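You operate a simulated robot arm through the tools that you are given. There is no shell and no other tool. Be economical: measure what you need, move in short steps, check, and stop when the job is done.

You run a simulated robot arm. Do the job below in one go: nothing can be reset, and whatever is moved stays where it is left.

Task
Take the folded pink masks on the top of the front belt and put it away on the top of the sealer table. Then turn the front speed dial to 4. Then take the black stopper and put it on the small yellow tray. Then open the service fuse cover. Do these in the order given.

The check looks at the end state, three seconds after you hand in, the way a careful person would. Anything else that was tipped, shoved, dropped, spilled or broken makes it a failure. A push-on lid holds only when it is set on centred and level and pressed home; a screw cap is set on level and turned clockwise until tight.

Robot
A 5-joint arm with a fingered hand on a trunk, on a base that drives. Base frame: it is fixed to the floor where the robot stands at the start and does not move with it; the origin is under the middle of the robot, x ahead of it, y to its left, z up; the surface under the hand at the start is at about z = 620. Units: mm, degrees, N and s.
With the tool pointing down near the work surface it reaches from about 280 to 560 mm from the robot's upright axis, wherever it stands. Its first joint turns from -115.0 to 115.0 degrees. Places, roughly: black stopper (5x5x3 cm) [200, 700, 600]; folded pink masks (11x5x2 cm) [500, 100, 600]; front speed dial [200, 300, 600]; service fuse cover [-2400, 1900, 900]; small yellow tray (10x20x6 cm) [2800, 3400, 900]; top of the sealer table [2900, 3600, 800]. The tool tilts only in the upright plane through the base axis and itself; it spins freely about its own axis. Payload 2.9 kg.
The tool frame sits at the grasp point between the pads (the TCP): z along the fingers, y along the line on which they close. The tips reach 22 mm beyond it. Largest opening 124 mm; the body of the gripper starts 60 mm behind the TCP. The gripper is a hand of 3 fingers: y runs from the thumb to the fingers, the wrist lies at [0, 0, -218] in the tool frame.
Orientation is that of the tool frame in the base frame, as a unit quaternion [x, y, z, w]. With the fingers straight down and closing along the base's y, the tool's x points along the base's -x, its y along +y and its z along -z.

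Tools
- The arm moves only by the tool jog_arm. Its argument "increments" is a list of rows, each an object of numbers (a shift or turn left out is 0): "x", "y", "z": the shift along the tool's x, y, z in mm; "ax", "ay", "az": the turn, a rotation vector about the tool's x, y, z in rad. In form: [{"x": .., "y": .., "z": .., "ax": .., "ay": .., "az": ..}, ...]. A call has 1 to 12 rows; each row shifts and turns the commanded pose from where the row before left it, along the tool's axes as they then stand. A row lasts 0.2 s, in which the tool goes at most 50 mm and 8.6 degrees; a call with a longer step from one row to the next is refused whole. A pose out of reach is approached as far as the arm can. The call stops where the force on the tool passes 40 N (or 10 N more than at its start, if that is more) or the arm is blocked; 0.2 s more then pass. In this call time passes only in rows, and 0.2 s behind the last. It gives the time, the measured TCP pose, the force on the tool (base axes), the opening and the grip force at its end, in the units of the frame above (readings bear some noise), with the torque about the TCP (base axes, N m) and any sound that the robot's microphone picked up.
- Cameras (640 x 400 px; columns grow to the right, rows downward): "scene" is now at [-3.6, 161.6, 1400.4]; the picture's right is [0.28, -0.96, 0.00], its down [-0.89, -0.26, -0.36] and it looks along [0.35, 0.10, -0.93] (base axes); focal length 292 px, centre (320, 200). "wrist" rides on the gripper at [64, -37, -75] in the tool frame; the picture's right is [0.50, 0.87, 0.00], its down [-0.62, 0.36, -0.70] and it looks along [-0.61, 0.35, 0.71] (tool axes); focal length 230 px, centre (320, 200). There is no depth. A picture from a camera that has moved, and an enlarged one, comes with that camera's place and axes in the base frame and with its lens.
- capture(camera): a new picture of that camera. No time passes.
- slide_trunk(by): slides the trunk up (or, below 0, down) by that many mm; the arm and the scene camera ride with it, the base frame stays. It gives what a move gives, with no picture.
- steer(legs): drives the robot by 1 to 6 legs, each [ahead, left, turn to the left] in mm, mm and degrees, along the robot's own axes; the way and the turn of a leg run together, so that a leg with both is an arc; at most 1500 mm and 180 degrees a leg. The arm and the cameras ride along, it lands a little off, and it stops where it bumps. It gives what a move gives.
- move_fingers(finger1, finger2, thumb_bend): sets how far each is bent, from 0 (flat) to 1 (curled in); at 0.3 the hand is open as for a grip, at 0.7 the pads meet at the TCP. One left out holds its place. A second passes; each finger stops where it meets its share of the squeeze, and holds until it gets a number again. It is the only way to open and close the hand. It gives what a move gives, with no picture; readings hold the bend of each and the force on the fingers (four entries, about 0 where the hand has none), thumb and palm.
- turn_head(pan, tilt): turns the head with the scene camera to pan (to the left, within 155 degrees either way) and tilt (down, from -29 to 69), counted from straight ahead of the robot. It gives what a move gives.
- zoom(camera, box): a new picture of the part [left, top, right, bottom] of that camera's present view, enlarged. No time passes.
- job_done(): hands the job in; it is judged then, once.

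Work in short steps. Places have to be worked out from the pictures, the camera data and where the tool is seen: move nearer, look again, correct. Check each grasp and each placing, and mend what went wrong. You have 165 turns and 128 pictures in all, those below and enlarged ones among them. Open the gripper and draw the arm clear of the work before you hand the job in, unless the task says otherwise; then end with one line.

The tools are called after "Request:" as name(argument=value, ...) on one line, values as JSON. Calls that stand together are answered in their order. jog_arm: Moves the arm, as the interface text tells. Its arguments: {"type":"object","properties":{"increments":{"type":"array","items":{"type":"object","properties":{"x":{"type":"number"},"y":{"type":"number"},"z":{"type":"number"},"ax":{"type":"number"},"ay":{"type":"number"},"az":{"type":"number"}}}}},"required":["increments"]} The other tools are called the same way: slide_trunk (by) slides the trunk up or down; move_fingers (finger1, finger2, thumb_bend) moves the fingers one by one; steer (legs) drives the base; turn_head (pan, tilt) turns the head that bears the scene camera; capture (camera) takes a picture; zoom (camera, box) takes an enlarged picture of a part of a camera's view; job_done () hands the job in.

At the start:

```text
time: 0.0
eef_pos: [145.1, 355.3, 947.9]
tcp_rot: [0.0, 1.0, 0.0, 0.0]
contact_force: [-0.2, 0.9, -0.2]
moment: [-0.03, 0.02, -0.03]
finger_gap: 123.7
gripper_force: 0.1
shape: jaw
bend: [0.3, 0.3, 0.3]
finger forces: [0.0, 0.0, 0.1, 0.1, 0.0, 0.1]
trunk travel left (down, up): [-525.0, 465.0]
robot x, y, heading: [-1.7, -0.3, -0.0]
head pan, tilt: [16.5, 68.6]
```

scene: 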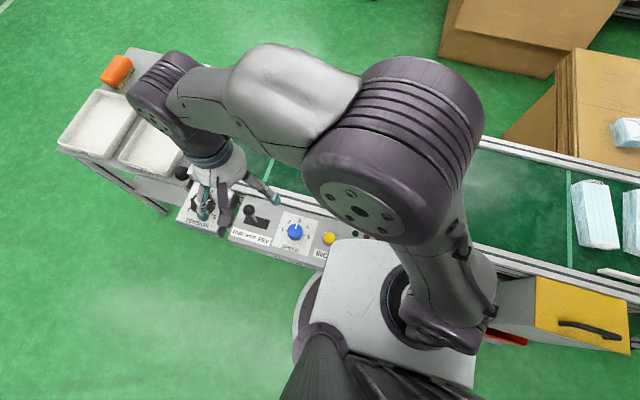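
wrist: 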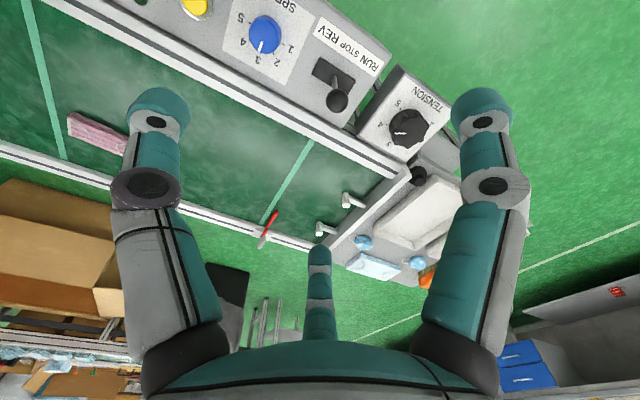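

The wrist view shows the belt, the dial panel and the pink masks at left. I'll zoom in on both views to place things.

Request:
zoom(camera="wrist", box=[0, 0, 320, 200])

Request:
zoom(camera="wrist", box=[200, 0, 520, 200])

Request:
zoom(camera="scene", box=[160, 140, 480, 340])

```text
2.00 times, centred on (160, 100) of wrist
camera zoom: at [82.4, 318.5, 1024.2], right [-0.5, 0.87, 0.0], down [0.62, 0.36, 0.7], along [0.61, 0.35, -0.71], focal length 460 px, centre (640, 400)
```

zoom: 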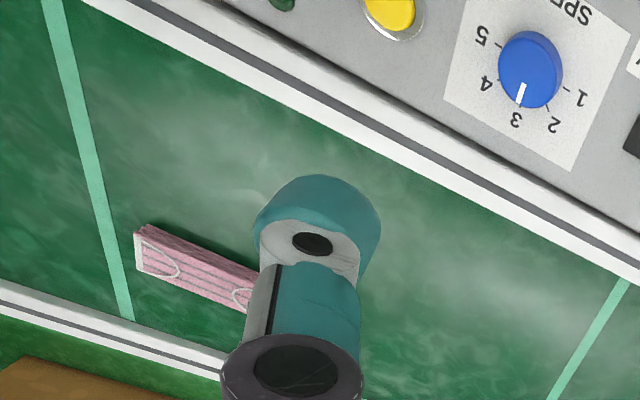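

```text
2.00 times, centred on (360, 100) of wrist
camera zoom: at [82.4, 318.5, 1024.2], right [-0.5, 0.87, 0.0], down [0.62, 0.36, 0.7], along [0.61, 0.35, -0.71], focal length 460 px, centre (240, 400)
```

zoom: 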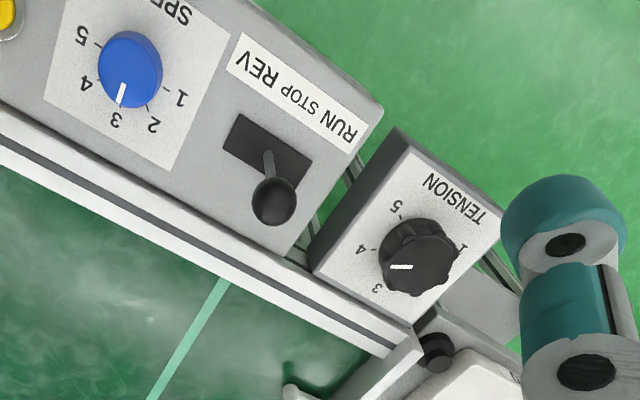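

```text
2.00 times, centred on (320, 240) of scene
camera zoom: at [-3.6, 161.6, 1400.4], right [0.28, -0.96, 0.0], down [-0.89, -0.26, -0.36], along [0.35, 0.1, -0.93], focal length 583 px, centre (320, 120)
```

zoom: 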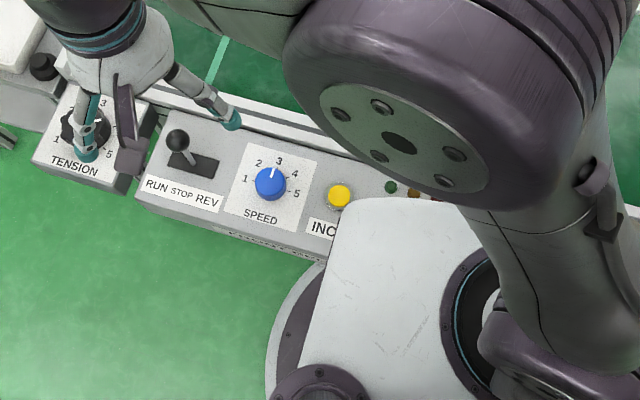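

Masks are at roughly (475, 75) with their length along y. I'll turn the hand 90° so it closes along base x.

Request:
jog_arm(increments=[{"az": 0.1428}, {"az": 0.1428}, {"az": 0.1428}, {"az": 0.1428}, {"az": 0.1428}, {"az": 0.1428}, {"az": 0.1428}, {"az": 0.1428}, {"az": 0.1428}, {"az": 0.1428}, {"az": 0.1428}])

```text
time: 2.4
eef_pos: [145.7, 355.9, 949.5]
tcp_rot: [0.708, 0.707, -0.001, -0.001]
contact_force: [0.7, -0.1, 0.4]
moment: [0.02, 0.0, -0.01]
finger_gap: 123.9
gripper_force: 0.1
shape: jaw
bend: [0.3, 0.3, 0.3]
finger forces: [0.1, 0.1, 0.0, 0.1, 0.0, 0.0]
trunk travel left (down, up): [-525.0, 465.0]
robot x, y, heading: [-1.4, -0.1, 0.0]
head pan, tilt: [16.5, 68.6]
```

Hand is turned (tool x = +y, tool y = +x). Now moving over the masks at z≈800.

Request:
jog_arm(increments=[{"x": -27.6, "y": 33, "z": 15}, {"x": -27.6, "y": 33, "z": 15}, {"x": -27.6, "y": 33, "z": 15}, {"x": -27.6, "y": 33, "z": 15}, {"x": -27.6, "y": 33, "z": 15}, {"x": -27.6, "y": 33, "z": 15}, {"x": -27.6, "y": 33, "z": 15}, {"x": -27.6, "y": 33, "z": 15}, {"x": -27.6, "y": 33, "z": 15}, {"x": -27.6, "y": 33, "z": 15}])

Request:
capture(camera="wrist")

Request:
capture(camera="scene")

```text
time: 4.6
eef_pos: [477.8, 78.6, 797.3]
tcp_rot: [0.707, 0.707, 0.001, -0.001]
contact_force: [0.4, 0.3, 0.5]
moment: [-0.02, 0.02, -0.04]
finger_gap: 124.1
gripper_force: 0.1
shape: jaw
bend: [0.3, 0.3, 0.3]
finger forces: [0.0, 0.1, 0.1, 0.0, 0.1, 0.0]
trunk travel left (down, up): [-525.0, 465.0]
robot x, y, heading: [-3.0, -0.3, 0.0]
head pan, tilt: [16.5, 68.6]
```

```text
122 pictures are left
camera wrist: at [441.2, 142.6, 873.4], right [0.87, 0.5, 0.0], down [0.36, -0.62, 0.7], along [0.35, -0.61, -0.71], focal length 230 px, centre (320, 200)
```

wrist: 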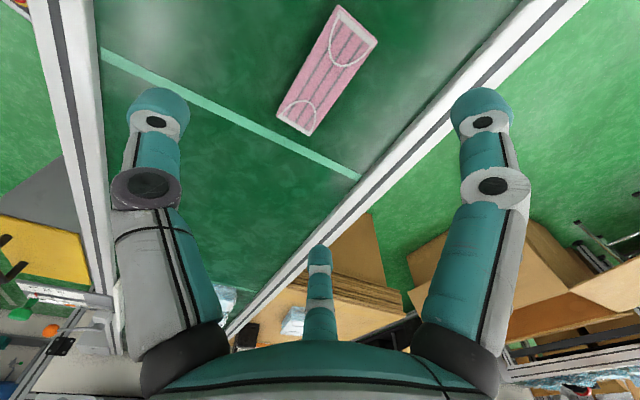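

```text
121 pictures are left
camera scene: at [-2.6, 161.0, 1400.5], right [0.28, -0.96, 0.0], down [-0.89, -0.26, -0.36], along [0.35, 0.1, -0.93], focal length 292 px, centre (320, 200)
```

scene: 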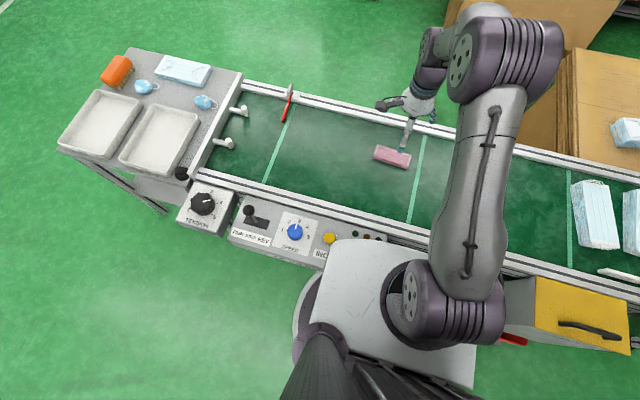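

Masks centre ≈ (479, 81), top z≈640, rotated about 4° from base y. I'll align and descend to z≈660.

Request:
jog_arm(increments=[{"x": 2, "y": 1, "z": 30, "az": 0.074}, {"z": 35}, {"z": 35}, {"z": 35}])

Request:
capture(camera="wrist")

Request:
zoom(camera="scene", box=[320, 80, 480, 180])

```text
time: 5.6
eef_pos: [477.3, 81.9, 663.7]
tcp_rot: [0.733, 0.68, 0.001, 0.0]
contact_force: [0.6, 0.6, -0.4]
moment: [0.01, 0.0, 0.01]
finger_gap: 124.1
gripper_force: 0.1
shape: jaw
bend: [0.3, 0.3, 0.3]
finger forces: [0.1, 0.1, 0.0, 0.0, 0.0, 0.0]
trunk travel left (down, up): [-525.0, 465.0]
robot x, y, heading: [-1.0, -0.5, 0.0]
head pan, tilt: [16.5, 68.6]
```

```text
120 pictures are left
camera wrist: at [446.2, 148.7, 738.3], right [0.9, 0.43, 0.0], down [0.31, -0.64, 0.7], along [0.3, -0.63, -0.71], focal length 230 px, centre (320, 200)
```

wrist: 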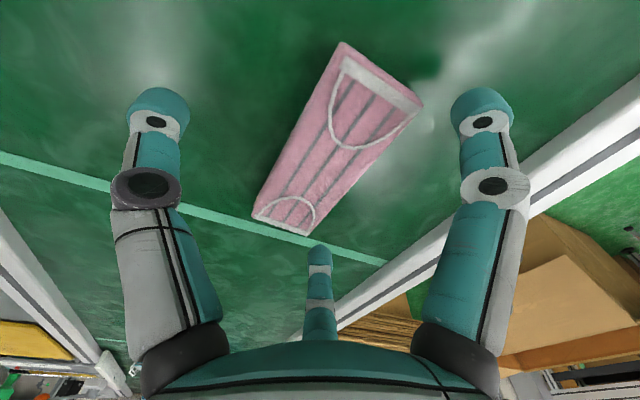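

```text
4.00 times, centred on (400, 130) of scene
camera zoom: at [-3.1, 161.7, 1400.4], right [0.28, -0.96, 0.0], down [-0.89, -0.26, -0.36], along [0.35, 0.1, -0.93], focal length 1167 px, centre (0, 480)
```

zoom: 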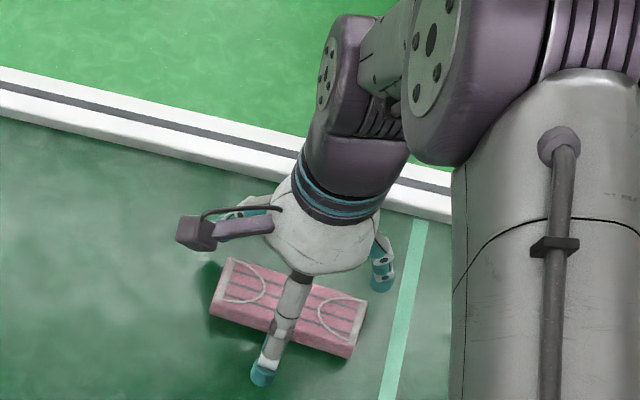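

Centred at (478, 81). Descending to just above the belt.

Request:
jog_arm(increments=[{"z": 10}, {"z": 6}, {"z": 3}])

Request:
zoom(camera="scene", box=[320, 80, 480, 180])

Request:
capture(camera="wrist")

```text
time: 6.4
eef_pos: [477.8, 81.6, 644.7]
tcp_rot: [0.732, 0.681, 0.0, -0.001]
contact_force: [-1.3, 0.5, 0.5]
moment: [0.01, -0.03, -0.01]
finger_gap: 123.9
gripper_force: 0.1
shape: jaw
bend: [0.3, 0.3, 0.3]
finger forces: [0.1, 0.0, 0.1, 0.0, 0.0, 0.0]
trunk travel left (down, up): [-525.0, 465.0]
robot x, y, heading: [-3.4, -2.2, -0.1]
head pan, tilt: [16.5, 68.6]
```

```text
4.00 times, centred on (400, 130) of scene
camera zoom: at [-3.4, 161.6, 1400.4], right [0.28, -0.96, 0.0], down [-0.89, -0.26, -0.36], along [0.35, 0.1, -0.93], focal length 1167 px, centre (0, 480)
```

zoom: 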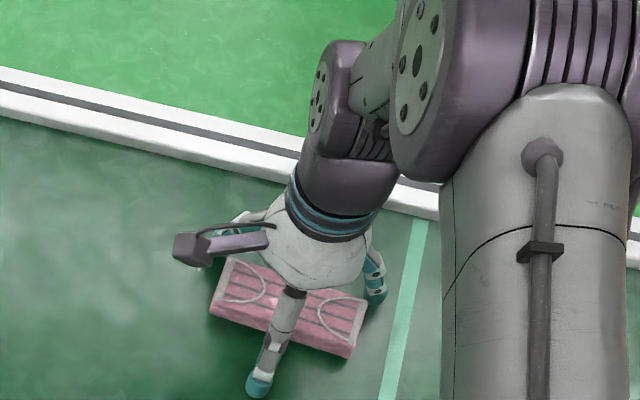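

```text
117 pictures are left
camera wrist: at [445.7, 148.4, 719.7], right [0.9, 0.43, 0.0], down [0.31, -0.64, 0.7], along [0.31, -0.63, -0.71], focal length 230 px, centre (320, 200)
```

wrist: 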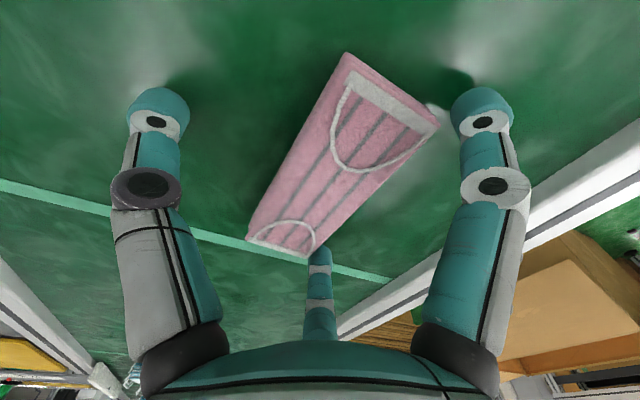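

Tips are near the belt; I'll close the fingers partway and then fully.

Request:
move_fingers(finger1=0.48, finger2=0.48, thumb_bend=0.48)

Request:
capture(camera="wrist")

```text
time: 7.4
eef_pos: [476.4, 82.2, 645.7]
tcp_rot: [0.733, 0.681, 0.003, 0.001]
contact_force: [4.0, 2.4, 33.2]
moment: [-0.04, 0.39, -0.01]
finger_gap: 65.9
gripper_force: 16.5
shape: fingers
bend: [0.44, 0.44, 0.46]
finger forces: [7.1, 9.2, 0.0, 0.1, 17.0, 0.1]
trunk travel left (down, up): [-525.0, 465.0]
robot x, y, heading: [-0.7, -0.4, -0.0]
head pan, tilt: [16.5, 68.6]
```

```text
116 pictures are left
camera wrist: at [444.7, 148.3, 722.2], right [0.9, 0.43, 0.01], down [0.31, -0.64, 0.7], along [0.31, -0.63, -0.71], focal length 230 px, centre (320, 200)
```

wrist: 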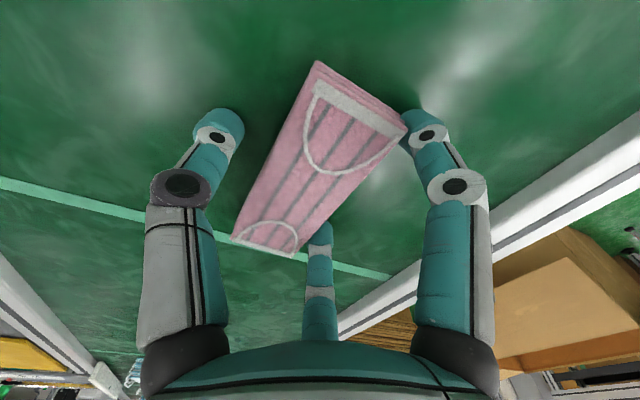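

The tips push on the belt (33 N upward), so I'll raise 6 mm and then close the rest.

Request:
jog_arm(increments=[{"z": -6}])

Request:
move_fingers(finger1=0.52, finger2=0.52, thumb_bend=0.52)

Request:
capture(camera="wrist")

```text
time: 7.8
eef_pos: [476.0, 80.2, 648.5]
tcp_rot: [0.732, 0.681, -0.003, -0.001]
contact_force: [0.3, 0.8, 0.1]
moment: [0.0, 0.02, -0.03]
finger_gap: 56.0
gripper_force: 0.1
shape: fingers
bend: [0.48, 0.48, 0.48]
finger forces: [0.1, 0.1, 0.0, 0.1, 0.0, 0.1]
trunk travel left (down, up): [-525.0, 465.0]
robot x, y, heading: [1.2, -3.6, -0.1]
head pan, tilt: [16.5, 68.6]
```

```text
time: 8.8
eef_pos: [477.6, 81.9, 650.4]
tcp_rot: [0.732, 0.681, 0.0, 0.0]
contact_force: [-0.1, 0.0, 0.0]
moment: [-0.01, 0.01, -0.01]
finger_gap: 48.3
gripper_force: 1.2
shape: fingers
bend: [0.51, 0.5, 0.51]
finger forces: [0.7, 0.7, 0.0, 0.0, 1.4, 0.1]
trunk travel left (down, up): [-525.0, 465.0]
robot x, y, heading: [-0.8, 1.4, 0.0]
head pan, tilt: [16.5, 68.6]
```

```text
115 pictures are left
camera wrist: at [445.6, 148.3, 725.9], right [0.9, 0.43, 0.0], down [0.31, -0.64, 0.7], along [0.3, -0.63, -0.71], focal length 230 px, centre (320, 200)
```

wrist: 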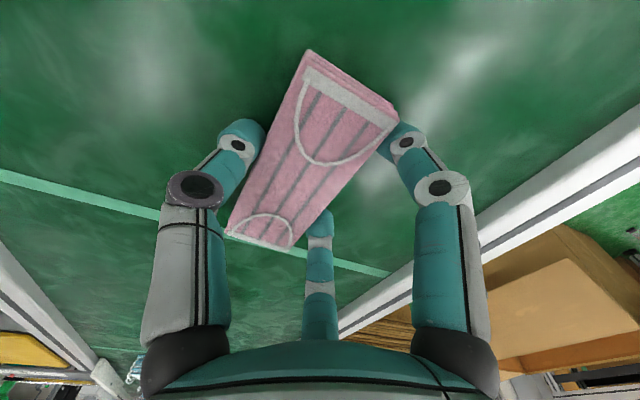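

All three fingers touch the masks at a gap of 48 mm. Squeezing more and lifting.

Request:
move_fingers(finger1=0.6, finger2=0.6, thumb_bend=0.6)

Request:
jog_arm(increments=[{"z": -10}, {"z": -20}, {"z": -30}, {"z": -40}, {"z": -40}])

Request:
capture(camera="wrist")

```text
time: 9.8
eef_pos: [477.4, 81.1, 651.2]
tcp_rot: [0.733, 0.681, 0.0, 0.0]
contact_force: [0.3, 0.4, -0.7]
moment: [0.02, 0.0, 0.01]
finger_gap: 41.7
gripper_force: 8.6
shape: fingers
bend: [0.55, 0.55, 0.53]
finger forces: [4.1, 4.4, 0.1, 0.0, 8.5, 0.0]
trunk travel left (down, up): [-525.0, 465.0]
robot x, y, heading: [-3.6, -1.2, 0.0]
head pan, tilt: [16.5, 68.6]
```

```text
time: 11.0
eef_pos: [476.4, 82.0, 790.1]
tcp_rot: [0.732, 0.681, 0.0, 0.0]
contact_force: [-0.5, 0.3, -0.7]
moment: [0.01, -0.02, 0.01]
finger_gap: 41.3
gripper_force: 8.7
shape: fingers
bend: [0.55, 0.55, 0.53]
finger forces: [4.2, 4.4, 0.1, 0.0, 8.5, 0.0]
trunk travel left (down, up): [-525.0, 465.0]
robot x, y, heading: [-1.1, 2.9, -0.1]
head pan, tilt: [16.5, 68.6]
```

```text
114 pictures are left
camera wrist: at [444.7, 148.0, 865.7], right [0.9, 0.43, 0.0], down [0.31, -0.64, 0.7], along [0.3, -0.63, -0.71], focal length 230 px, centre (320, 200)
```

wrist: 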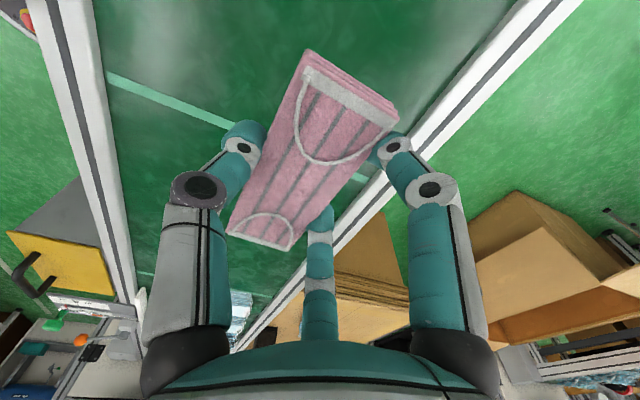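

Masks are held. Raise higher and look around with the head to plan the drive.

Request:
jog_arm(increments=[{"y": -20, "z": -40}, {"y": -20, "z": -40}, {"y": -20, "z": -40}, {"y": -20, "z": -40}, {"y": -20, "z": -40}, {"y": -20, "z": -40}, {"y": -10, "z": -20}])

Request:
turn_head(pan=50, tilt=15)

Request:
capture(camera="scene")

```text
time: 12.6
eef_pos: [346.8, 90.3, 1051.4]
tcp_rot: [0.733, 0.681, 0.0, 0.001]
contact_force: [-0.9, 0.0, -0.2]
moment: [-0.01, 0.0, 0.04]
finger_gap: 40.8
gripper_force: 8.2
shape: fingers
bend: [0.56, 0.55, 0.53]
finger forces: [4.0, 4.4, 0.0, 0.0, 8.5, 0.1]
trunk travel left (down, up): [-525.0, 465.0]
robot x, y, heading: [-2.8, 0.4, 0.3]
head pan, tilt: [16.5, 68.6]
```

```text
time: 13.8
eef_pos: [348.9, 90.4, 1051.2]
tcp_rot: [0.733, 0.681, -0.001, -0.001]
contact_force: [-1.2, 0.1, 0.5]
moment: [0.03, 0.01, 0.0]
finger_gap: 40.4
gripper_force: 8.4
shape: fingers
bend: [0.56, 0.55, 0.53]
finger forces: [4.1, 4.4, 0.0, 0.0, 8.5, 0.0]
trunk travel left (down, up): [-525.0, 465.0]
robot x, y, heading: [1.0, -1.2, 0.1]
head pan, tilt: [50.0, 15.0]
```

```text
113 pictures are left
camera scene: at [2.7, 217.1, 1475.8], right [0.77, -0.64, 0.0], down [-0.17, -0.2, -0.97], along [0.62, 0.74, -0.26], focal length 292 px, centre (320, 200)
```

scene: 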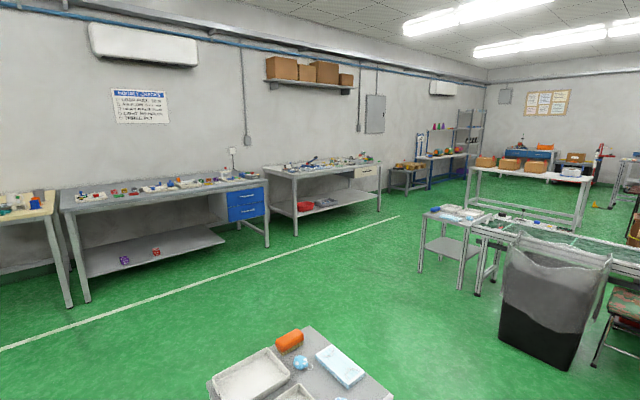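

The target should project near pixel (324, 167). Zooming there.

Request:
zoom(camera="scene", box=[230, 110, 430, 235])

Request:
turn_head(pan=110, tilt=15)

Request:
capture(camera="scene")

```text
3.20 times, centred on (330, 172) of scene
camera zoom: at [2.7, 217.1, 1475.8], right [0.77, -0.64, 0.0], down [-0.17, -0.2, -0.97], along [0.62, 0.74, -0.26], focal length 933 px, centre (288, 288)
```

zoom: 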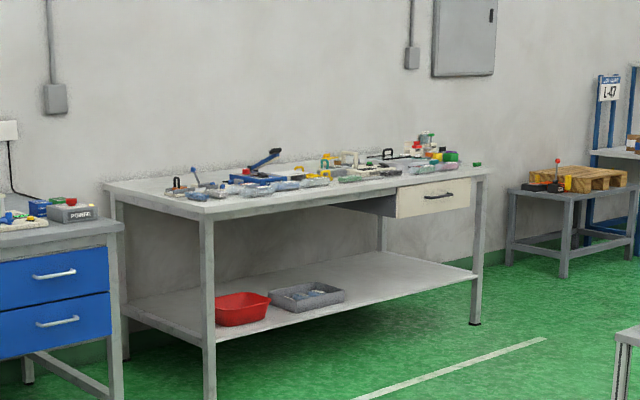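

```text
time: 15.1
eef_pos: [346.8, 90.9, 1050.2]
tcp_rot: [0.732, 0.682, 0.0, 0.0]
contact_force: [-0.9, -0.2, 0.7]
moment: [0.01, 0.03, 0.03]
finger_gap: 41.0
gripper_force: 8.3
shape: fingers
bend: [0.56, 0.55, 0.53]
finger forces: [4.1, 4.4, 0.0, 0.0, 8.4, 0.0]
trunk travel left (down, up): [-525.0, 465.0]
robot x, y, heading: [-0.3, -2.9, 0.1]
head pan, tilt: [110.0, 15.0]
```

```text
111 pictures are left
camera scene: at [-89.2, 233.4, 1475.9], right [0.94, 0.34, 0.0], down [0.09, -0.24, -0.97], along [-0.33, 0.91, -0.26], focal length 292 px, centre (320, 200)
```

scene: 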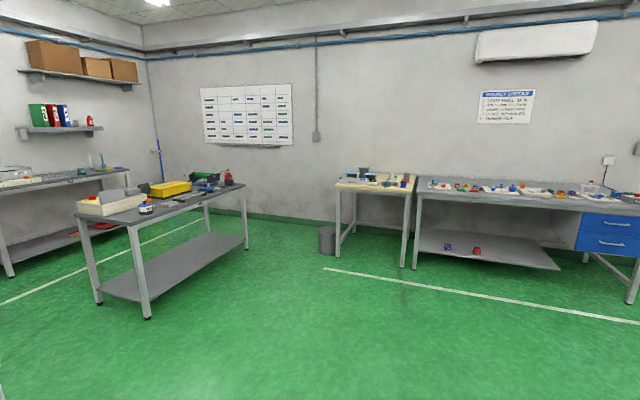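

The sealer table (blue lever sealer, front edge y≈3150, x≈2030–3830, top z≈800) stands by the far wall with a clear aisle in front. I'll back off, strafe left and go down the aisle.

Request:
steer(legs=[[-300, 0, 0], [0, 1400, 0], [0, 850, 0], [1450, 0, 0], [1450, 0, 0], [0, 0, 90]])

Request:
turn_head(pan=0, tilt=25)

Request:
capture(camera="scene")

```text
time: 45.3
eef_pos: [2468.6, 2630.3, 1051.2]
tcp_rot: [0.029, 1.0, 0.0, 0.0]
contact_force: [-0.2, 0.4, -0.4]
moment: [-0.02, 0.01, 0.0]
finger_gap: 40.7
gripper_force: 8.6
shape: fingers
bend: [0.56, 0.55, 0.53]
finger forces: [3.8, 4.2, 0.0, 0.0, 8.2, 0.1]
trunk travel left (down, up): [-525.0, 465.0]
robot x, y, heading: [2564.5, 2280.5, 90.9]
head pan, tilt: [110.0, 15.0]
```

```text
time: 47.2
eef_pos: [2467.6, 2631.7, 1050.1]
tcp_rot: [0.028, 1.0, 0.0, 0.0]
contact_force: [-1.3, -0.7, 0.1]
moment: [-0.01, -0.01, 0.0]
finger_gap: 40.7
gripper_force: 8.6
shape: fingers
bend: [0.56, 0.55, 0.53]
finger forces: [4.0, 4.2, 0.1, 0.0, 8.2, 0.0]
trunk travel left (down, up): [-525.0, 465.0]
robot x, y, heading: [2566.7, 2284.2, 91.1]
head pan, tilt: [0.0, 25.0]
```

```text
110 pictures are left
camera scene: at [2420.6, 2315.4, 1459.7], right [1.0, 0.02, 0.0], down [0.01, -0.42, -0.91], along [-0.02, 0.91, -0.42], focal length 292 px, centre (320, 200)
```

scene: 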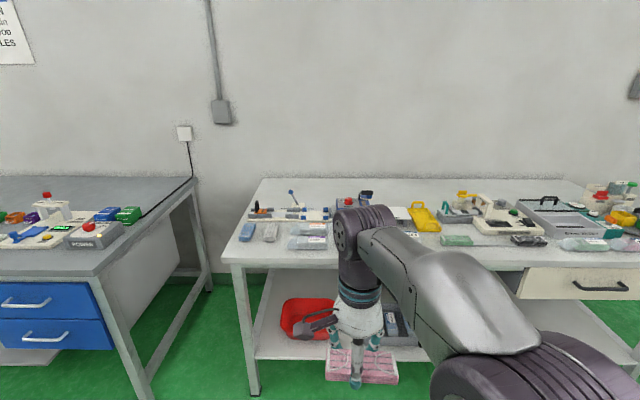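

Arrived in front of the table. Zooming on its top to find free space and the yellow tray.

Request:
zoom(camera="scene", box=[220, 160, 420, 285])

Request:
zoom(camera="scene", box=[400, 160, 640, 310])

```text
3.20 times, centred on (320, 222) of scene
camera zoom: at [2420.6, 2315.4, 1459.7], right [1.0, 0.02, 0.0], down [0.01, -0.42, -0.91], along [-0.02, 0.91, -0.42], focal length 933 px, centre (320, 128)
```

zoom: 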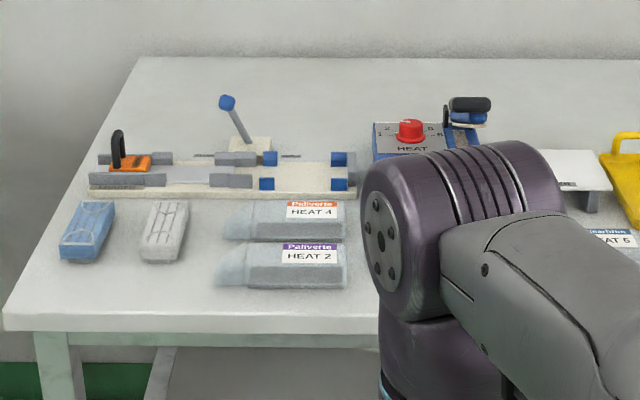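

```text
2.67 times, centred on (520, 235) of scene
camera zoom: at [2420.6, 2315.4, 1459.7], right [1.0, 0.02, 0.0], down [0.01, -0.42, -0.91], along [-0.02, 0.91, -0.42], focal length 778 px, centre (-213, 107)
```

zoom: 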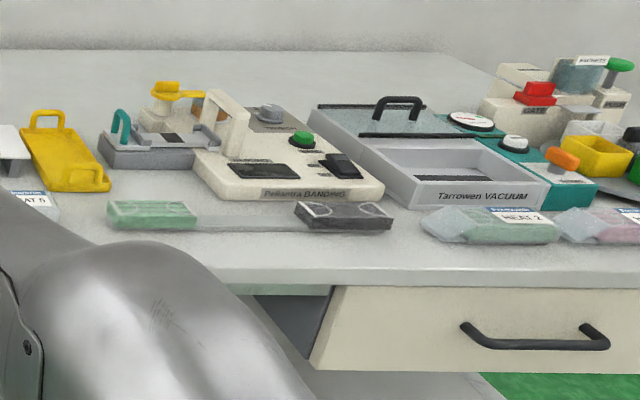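

The yellow handled tray sits near (2880, 3530). The arm hides part of the table, so I'll drive closer and use the wrist camera.

Request:
steer(legs=[[350, -150, -1]])

Request:
capture(camera="wrist")

Request:
capture(camera="scene")

```text
time: 49.6
eef_pos: [2624.2, 2988.7, 1050.7]
tcp_rot: [0.04, 0.999, -0.001, 0.0]
contact_force: [0.8, 0.4, 0.6]
moment: [-0.02, 0.04, 0.01]
finger_gap: 40.6
gripper_force: 8.2
shape: fingers
bend: [0.56, 0.55, 0.53]
finger forces: [3.9, 4.1, 0.0, 0.0, 8.2, 0.1]
trunk travel left (down, up): [-525.0, 465.0]
robot x, y, heading: [2711.8, 2640.6, 89.6]
head pan, tilt: [0.0, 25.0]
```

```text
107 pictures are left
camera wrist: at [2557.7, 2955.8, 1126.2], right [-0.43, 0.9, 0.0], down [0.64, 0.31, 0.7], along [0.63, 0.3, -0.71], focal length 230 px, centre (320, 200)
```

wrist: 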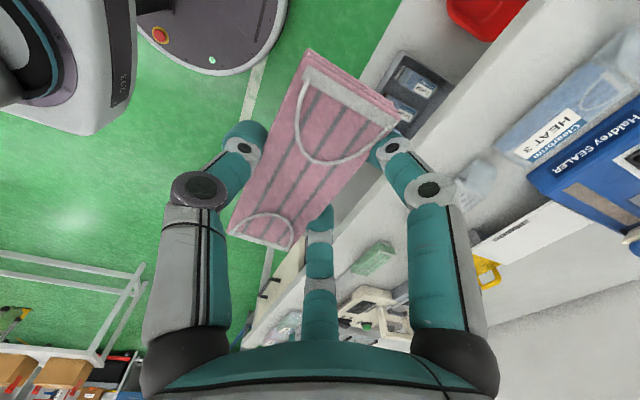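

```text
106 pictures are left
camera scene: at [2570.6, 2673.7, 1459.7], right [1.0, 0.0, 0.0], down [0.0, -0.42, -0.91], along [0.0, 0.91, -0.42], focal length 292 px, centre (320, 200)
```

scene: 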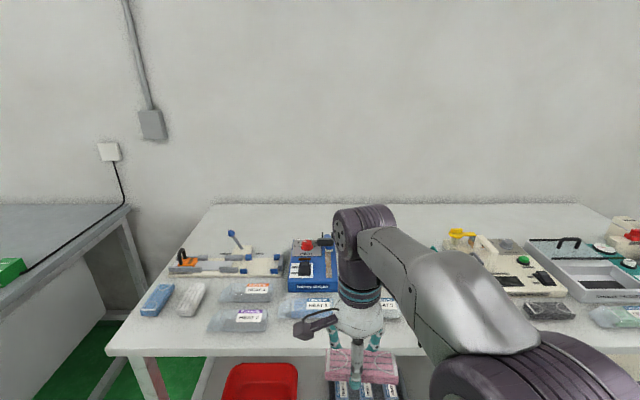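

I'll tilt the head down and advance the hand over the table for a better wrist view.

Request:
jog_arm(increments=[{"y": 40}, {"y": 40}, {"y": 40}, {"y": 30}])

Request:
turn_head(pan=-10, tilt=45)

Request:
capture(camera="wrist")

Request:
capture(camera="scene")

```text
time: 50.6
eef_pos: [2635.3, 3127.5, 1052.0]
tcp_rot: [0.038, 0.999, -0.001, 0.001]
contact_force: [0.6, -0.4, -0.5]
moment: [0.0, -0.02, 0.0]
finger_gap: 40.3
gripper_force: 8.7
shape: fingers
bend: [0.56, 0.55, 0.53]
finger forces: [3.9, 4.2, 0.0, 0.0, 8.1, 0.1]
out of reach, approached as far as the arm can: row 4
trunk travel left (down, up): [-525.0, 465.0]
robot x, y, heading: [2712.0, 2639.6, 89.5]
head pan, tilt: [0.0, 25.0]
```

```text
time: 51.5
eef_pos: [2635.9, 3127.9, 1052.2]
tcp_rot: [0.04, 0.999, 0.0, 0.0]
contact_force: [0.1, -0.6, -0.5]
moment: [0.02, -0.01, 0.02]
finger_gap: 40.4
gripper_force: 8.4
shape: fingers
bend: [0.56, 0.55, 0.53]
finger forces: [3.9, 4.1, 0.0, 0.0, 8.1, 0.0]
trunk travel left (down, up): [-525.0, 465.0]
robot x, y, heading: [2714.0, 2634.8, 89.8]
head pan, tilt: [-10.0, 45.0]
```

```text
105 pictures are left
camera wrist: at [2569.1, 3095.7, 1126.5], right [-0.43, 0.9, 0.0], down [0.64, 0.31, 0.7], along [0.63, 0.3, -0.71], focal length 230 px, centre (320, 200)
```

wrist: 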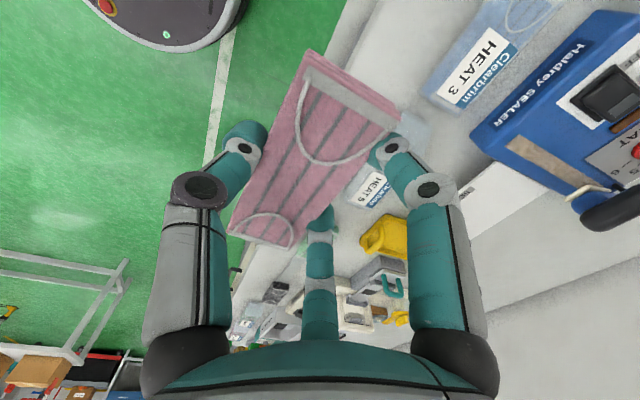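

```text
104 pictures are left
camera scene: at [2584.3, 2660.9, 1429.1], right [0.98, -0.18, 0.0], down [-0.13, -0.7, -0.71], along [0.13, 0.7, -0.71], focal length 292 px, centre (320, 200)
```

scene: 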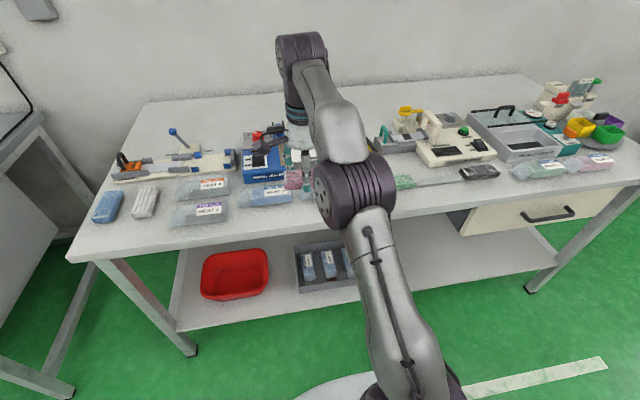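

Zooming for detail of the front strip.

Request:
zoom(camera="scene", box=[60, 110, 330, 279])

Request:
zoom(camera="scene", box=[360, 80, 640, 255])

```text
2.37 times, centred on (195, 194) of scene
camera zoom: at [2584.3, 2660.9, 1429.1], right [0.98, -0.18, 0.0], down [-0.13, -0.7, -0.71], along [0.13, 0.7, -0.71], focal length 690 px, centre (616, 213)
```

zoom: 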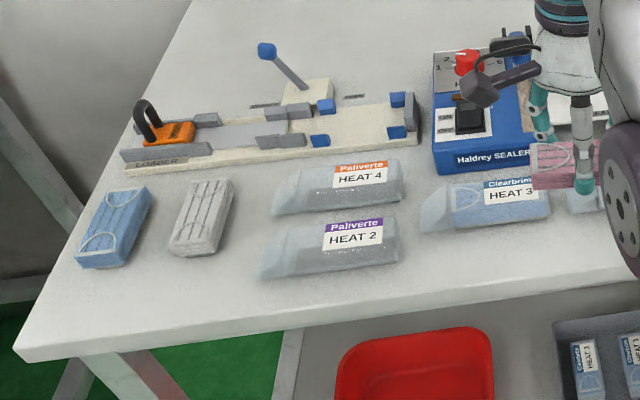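

```text
2.29 times, centred on (500, 168) of scene
camera zoom: at [2584.3, 2660.9, 1429.1], right [0.98, -0.18, 0.0], down [-0.13, -0.7, -0.71], along [0.13, 0.7, -0.71], focal length 667 px, centre (-91, 274)
```

zoom: 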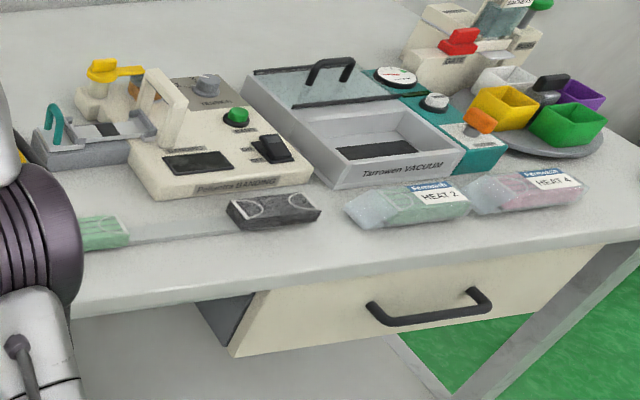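

Candidate free spots: in front of HEAT 3, and the gap between the green and black packs (x≈3014–3176). Zooming in on the gap.

Request:
zoom(camera="scene", box=[390, 150, 510, 225])

```text
5.33 times, centred on (450, 188) of scene
camera zoom: at [2584.3, 2660.9, 1429.1], right [0.98, -0.18, 0.0], down [-0.13, -0.7, -0.71], along [0.13, 0.7, -0.71], focal length 1556 px, centre (-373, 267)
```

zoom: 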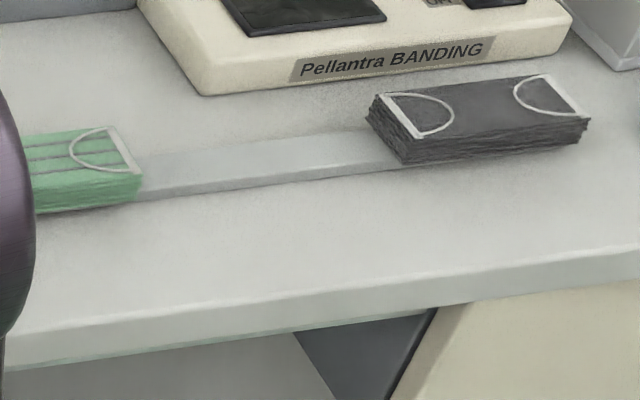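

A raised channel fills that gap, so I'll use the ~100 mm clear strip in front of HEAT 3 (centre ≈ (2560, 3232)). Raising the trunk for reach and driving 150 mm closer.

Request:
slide_trunk(by=180)

Request:
steer(legs=[[150, 0, 0]])

Request:
capture(camera="wrist")

Request:
capture(camera="scene")

```text
time: 53.5
eef_pos: [2635.3, 3127.8, 1230.8]
tcp_rot: [0.039, 0.999, -0.001, 0.0]
contact_force: [-0.2, -0.5, 0.1]
moment: [-0.01, 0.03, 0.0]
finger_gap: 40.2
gripper_force: 8.2
shape: fingers
bend: [0.56, 0.55, 0.53]
finger forces: [3.9, 4.1, 0.1, 0.0, 8.1, 0.0]
trunk travel left (down, up): [-705.0, 285.0]
robot x, y, heading: [2715.6, 2637.2, 89.9]
head pan, tilt: [-10.0, 45.0]
```

```text
time: 54.9
eef_pos: [2636.4, 3278.6, 1231.9]
tcp_rot: [0.039, 0.999, 0.0, 0.0]
contact_force: [0.2, 0.7, -0.6]
moment: [-0.01, -0.03, 0.02]
finger_gap: 40.5
gripper_force: 8.2
shape: fingers
bend: [0.56, 0.55, 0.53]
finger forces: [4.0, 4.1, 0.0, 0.0, 8.2, 0.0]
trunk travel left (down, up): [-705.0, 285.0]
robot x, y, heading: [2713.2, 2786.4, 89.8]
head pan, tilt: [-10.0, 45.0]
```

```text
100 pictures are left
camera wrist: at [2570.0, 3246.9, 1306.3], right [-0.43, 0.9, 0.0], down [0.64, 0.31, 0.7], along [0.63, 0.3, -0.71], focal length 230 px, centre (320, 200)
```

wrist: 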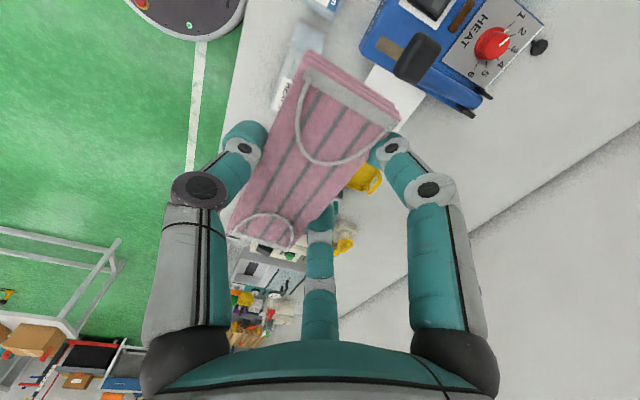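

```text
99 pictures are left
camera scene: at [2585.0, 2812.2, 1609.1], right [0.98, -0.18, 0.0], down [-0.13, -0.7, -0.71], along [0.13, 0.7, -0.71], focal length 292 px, centre (320, 200)
```

scene: 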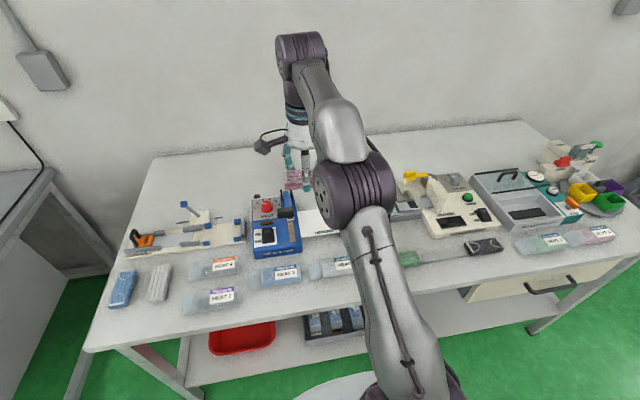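

Clearer view. Zooming into the HEAT 3 strip to measure.

Request:
zoom(camera="scene", box=[170, 220, 370, 345])

```text
3.20 times, centred on (270, 282) of scene
camera zoom: at [2585.0, 2812.2, 1609.1], right [0.98, -0.18, 0.0], down [-0.13, -0.7, -0.71], along [0.13, 0.7, -0.71], focal length 933 px, centre (480, -64)
```

zoom: 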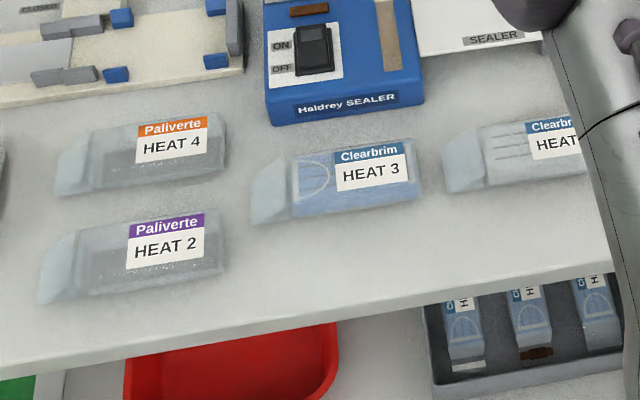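

Strip spans y≈3173–3266, free for x 2430–2700. Target centre (2570, 3220). Squaring the hand and descending to z≈910.

Request:
jog_arm(increments=[{"az": -0.078}, {"x": 16, "y": -14, "z": 40}, {"x": 16, "y": -14, "z": 40}, {"x": 16, "y": -14, "z": 40}, {"x": 17, "y": -15, "z": 40}, {"z": 40}, {"z": 40}, {"z": 40}, {"z": 40}])

Request:
capture(camera="wrist")

Request:
capture(camera="scene")

```text
time: 56.9
eef_pos: [2571.5, 3223.4, 910.9]
tcp_rot: [0.0, 1.0, 0.0, 0.0]
contact_force: [-0.9, -0.4, -0.2]
moment: [0.03, 0.01, 0.0]
finger_gap: 40.2
gripper_force: 8.6
shape: fingers
bend: [0.56, 0.56, 0.53]
finger forces: [4.2, 4.3, 0.0, 0.0, 8.5, 0.0]
trunk travel left (down, up): [-705.0, 285.0]
robot x, y, heading: [2715.0, 2787.6, 89.7]
head pan, tilt: [-10.0, 45.0]
```

```text
97 pictures are left
camera wrist: at [2507.2, 3185.7, 985.5], right [-0.5, 0.87, 0.0], down [0.62, 0.36, 0.7], along [0.61, 0.35, -0.71], focal length 230 px, centre (320, 200)
```

wrist: 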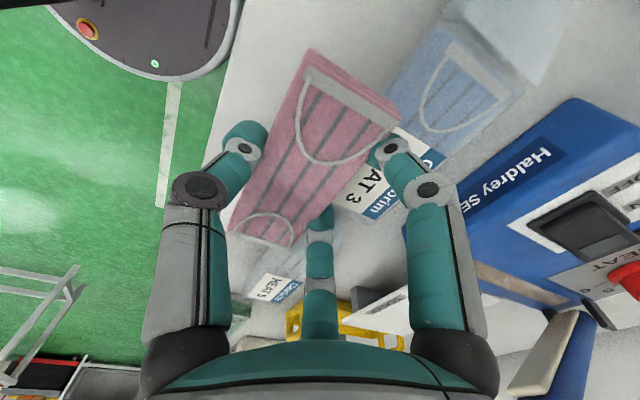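

```text
96 pictures are left
camera scene: at [2584.6, 2812.5, 1609.1], right [0.98, -0.18, 0.0], down [-0.13, -0.7, -0.71], along [0.13, 0.7, -0.71], focal length 292 px, centre (320, 200)
```

scene: 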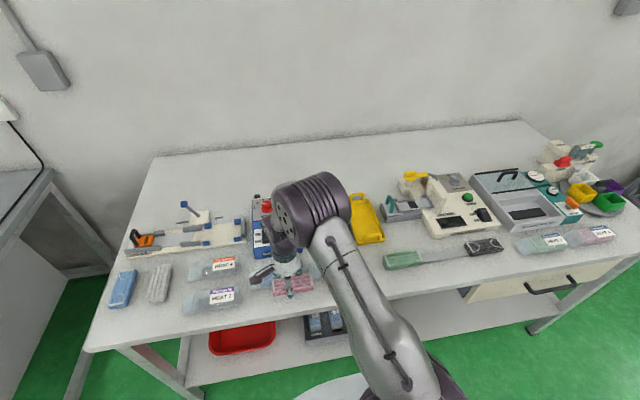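

Well placed; descending to z≈850 and checking.

Request:
jog_arm(increments=[{"z": 30}, {"z": 25}, {"z": 8}])

Request:
zoom(camera="scene", box=[220, 220, 380, 320])

Request:
capture(camera="wrist")

```text
time: 57.2
eef_pos: [2570.5, 3221.7, 904.1]
tcp_rot: [-0.001, 1.0, 0.005, -0.002]
contact_force: [2.0, -5.6, 23.8]
moment: [0.24, -0.15, -0.05]
finger_gap: 39.9
gripper_force: 20.7
shape: fingers
bend: [0.56, 0.56, 0.53]
finger forces: [13.6, 17.6, 0.0, 0.0, 9.9, 0.0]
trunk travel left (down, up): [-705.0, 285.0]
robot x, y, heading: [2717.4, 2793.8, 89.6]
head pan, tilt: [-10.0, 45.0]
stopped in row 1: the force on the tool passed its limit at 67 N (the readings are from after the stop); the commanded pose is now the measured one
```

```text
4.00 times, centred on (300, 270) of scene
camera zoom: at [2586.0, 2807.6, 1609.6], right [0.98, -0.18, 0.0], down [-0.13, -0.69, -0.71], along [0.13, 0.7, -0.71], focal length 1167 px, centre (400, -80)
```

zoom: 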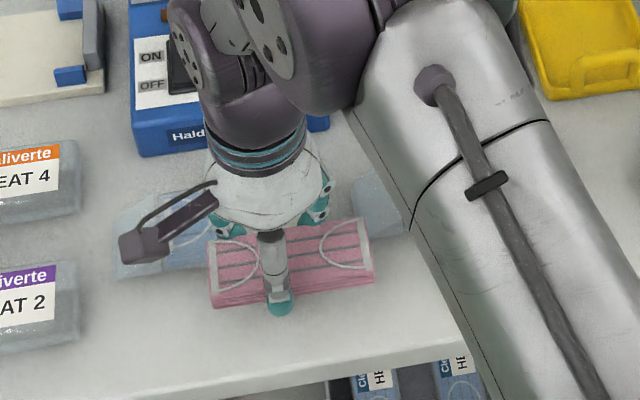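

```text
94 pictures are left
camera wrist: at [2507.3, 3184.9, 979.1], right [-0.5, 0.87, 0.01], down [0.62, 0.35, 0.7], along [0.6, 0.36, -0.71], focal length 230 px, centre (320, 200)
```

wrist: 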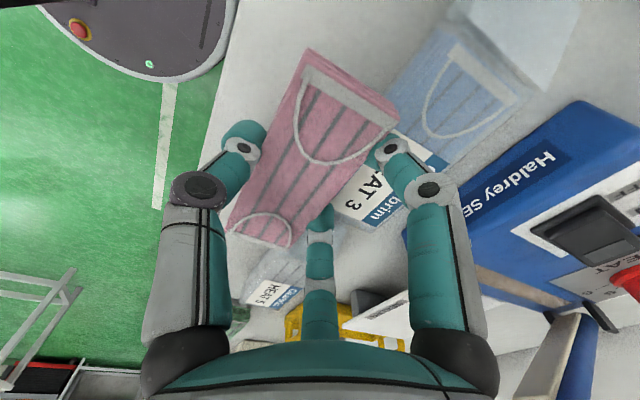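

Far fingers touched the HEAT 3 bag: re-triangulating the edge gives table z≈842, edge y≈3154, bag front y≈3243, so I'm ~23 mm too far. Lifting and shifting back.

Request:
jog_arm(increments=[{"z": -20}, {"y": -24}])

Request:
zoom(camera="scene", box=[220, 220, 380, 320])

```text
time: 57.8
eef_pos: [2569.6, 3198.2, 921.2]
tcp_rot: [0.001, 1.0, 0.004, -0.001]
contact_force: [0.2, 0.1, 0.1]
moment: [0.0, 0.03, -0.05]
finger_gap: 40.1
gripper_force: 8.8
shape: fingers
bend: [0.56, 0.56, 0.53]
finger forces: [4.3, 4.4, 0.0, 0.0, 8.8, 0.0]
trunk travel left (down, up): [-705.0, 285.0]
robot x, y, heading: [2713.6, 2792.4, 89.8]
head pan, tilt: [-10.0, 45.0]
```

```text
4.00 times, centred on (300, 270) of scene
camera zoom: at [2584.8, 2810.6, 1609.0], right [0.98, -0.18, 0.0], down [-0.13, -0.7, -0.71], along [0.13, 0.7, -0.71], focal length 1167 px, centre (400, -80)
```

zoom: 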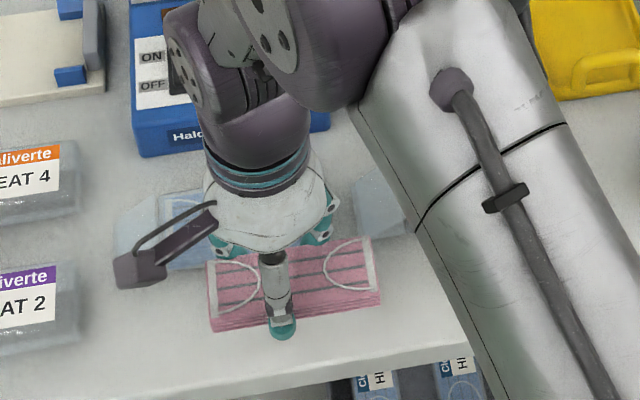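

Descending slowly to contact, expected around TCP z≈873.

Request:
jog_arm(increments=[{"z": 15}, {"z": 10}, {"z": 6}, {"z": 6}, {"z": 5}])

Request:
zoom(camera="scene", box=[220, 220, 380, 320])

Request:
capture(camera="wrist")

```text
time: 59.0
eef_pos: [2570.5, 3199.4, 878.3]
tcp_rot: [0.0, 1.0, 0.004, -0.002]
contact_force: [-0.1, -0.5, 0.0]
moment: [-0.01, -0.02, 0.0]
finger_gap: 39.8
gripper_force: 8.2
shape: fingers
bend: [0.56, 0.56, 0.53]
finger forces: [4.4, 4.4, 0.1, 0.0, 8.6, 0.0]
trunk travel left (down, up): [-705.0, 285.0]
robot x, y, heading: [2711.6, 2788.4, 89.7]
head pan, tilt: [-10.0, 45.0]
```

```text
4.00 times, centred on (300, 270) of scene
camera zoom: at [2585.0, 2811.6, 1609.1], right [0.98, -0.18, 0.0], down [-0.13, -0.7, -0.71], along [0.13, 0.7, -0.71], focal length 1167 px, centre (400, -80)
```

zoom: 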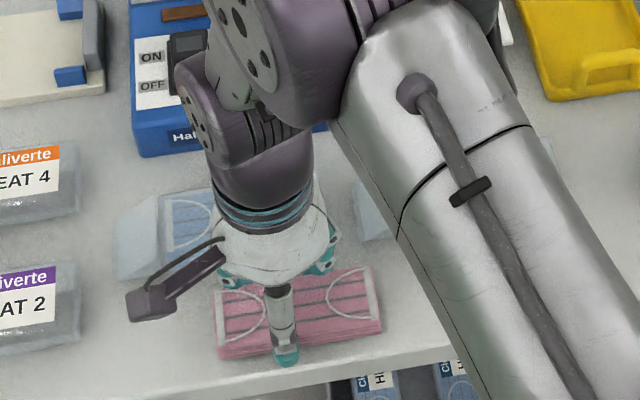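

```text
91 pictures are left
camera wrist: at [2506.7, 3162.8, 954.4], right [-0.5, 0.87, 0.01], down [0.62, 0.35, 0.7], along [0.61, 0.36, -0.71], focal length 230 px, centre (320, 200)
```

wrist: 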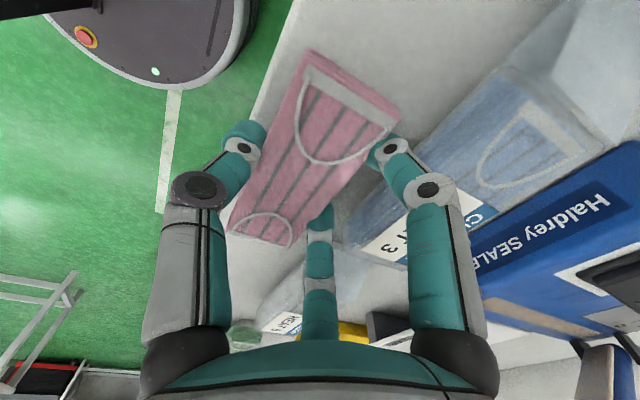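

Clearances look right (edge y≈3158, bag front ≈3247). Continue down in small steps.

Request:
jog_arm(increments=[{"z": 3}, {"z": 2}, {"z": 2}, {"z": 2}, {"z": 2}, {"z": 2}])

```text
time: 60.4
eef_pos: [2569.2, 3200.8, 868.0]
tcp_rot: [-0.001, 1.0, 0.006, -0.003]
contact_force: [-1.7, 4.5, 25.3]
moment: [-0.55, 0.01, 0.0]
finger_gap: 39.8
gripper_force: 18.7
shape: fingers
bend: [0.56, 0.56, 0.54]
finger forces: [6.1, 7.5, 0.0, 0.0, 24.0, 0.1]
trunk travel left (down, up): [-705.0, 285.0]
robot x, y, heading: [2714.1, 2790.2, 89.7]
head pan, tilt: [-10.0, 45.0]
```

Touched down at z≈868. Raise 3 mm and open slightly.

Request:
jog_arm(increments=[{"z": -3}])

Request:
move_fingers(finger1=0.49, finger2=0.49, thumb_bend=0.45)

Request:
capture(camera="wrist")

```text
time: 60.8
eef_pos: [2570.9, 3199.9, 867.5]
tcp_rot: [0.001, 1.0, 0.003, -0.001]
contact_force: [-0.2, 1.4, 4.7]
moment: [-0.05, 0.03, -0.02]
finger_gap: 39.9
gripper_force: 10.3
shape: fingers
bend: [0.56, 0.56, 0.54]
finger forces: [5.0, 5.4, 0.0, 0.0, 9.2, 0.0]
trunk travel left (down, up): [-705.0, 285.0]
robot x, y, heading: [2711.9, 2790.1, 89.7]
head pan, tilt: [-10.0, 45.0]
```

```text
time: 61.8
eef_pos: [2569.6, 3199.9, 868.9]
tcp_rot: [0.0, 1.0, 0.004, -0.002]
contact_force: [0.8, -0.3, 0.2]
moment: [0.0, 0.02, 0.01]
finger_gap: 57.4
gripper_force: 0.2
shape: fingers
bend: [0.49, 0.49, 0.45]
finger forces: [0.1, 0.0, 0.0, 0.0, 0.1, 0.0]
trunk travel left (down, up): [-705.0, 285.0]
robot x, y, heading: [2715.4, 2790.3, 89.5]
head pan, tilt: [-10.0, 45.0]
```

```text
90 pictures are left
camera wrist: at [2506.8, 3162.8, 944.5], right [-0.5, 0.87, 0.01], down [0.62, 0.35, 0.7], along [0.61, 0.36, -0.71], focal length 230 px, centre (320, 200)
```

wrist: 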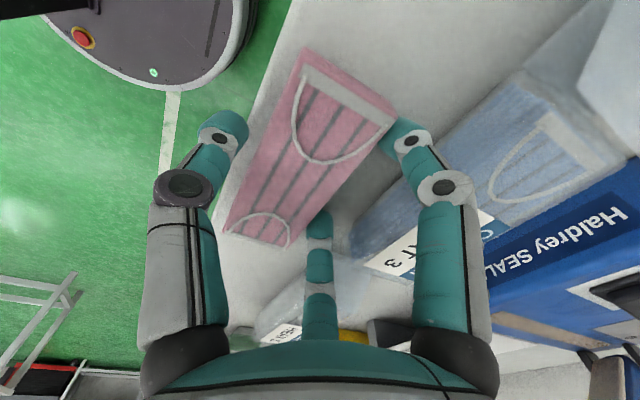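

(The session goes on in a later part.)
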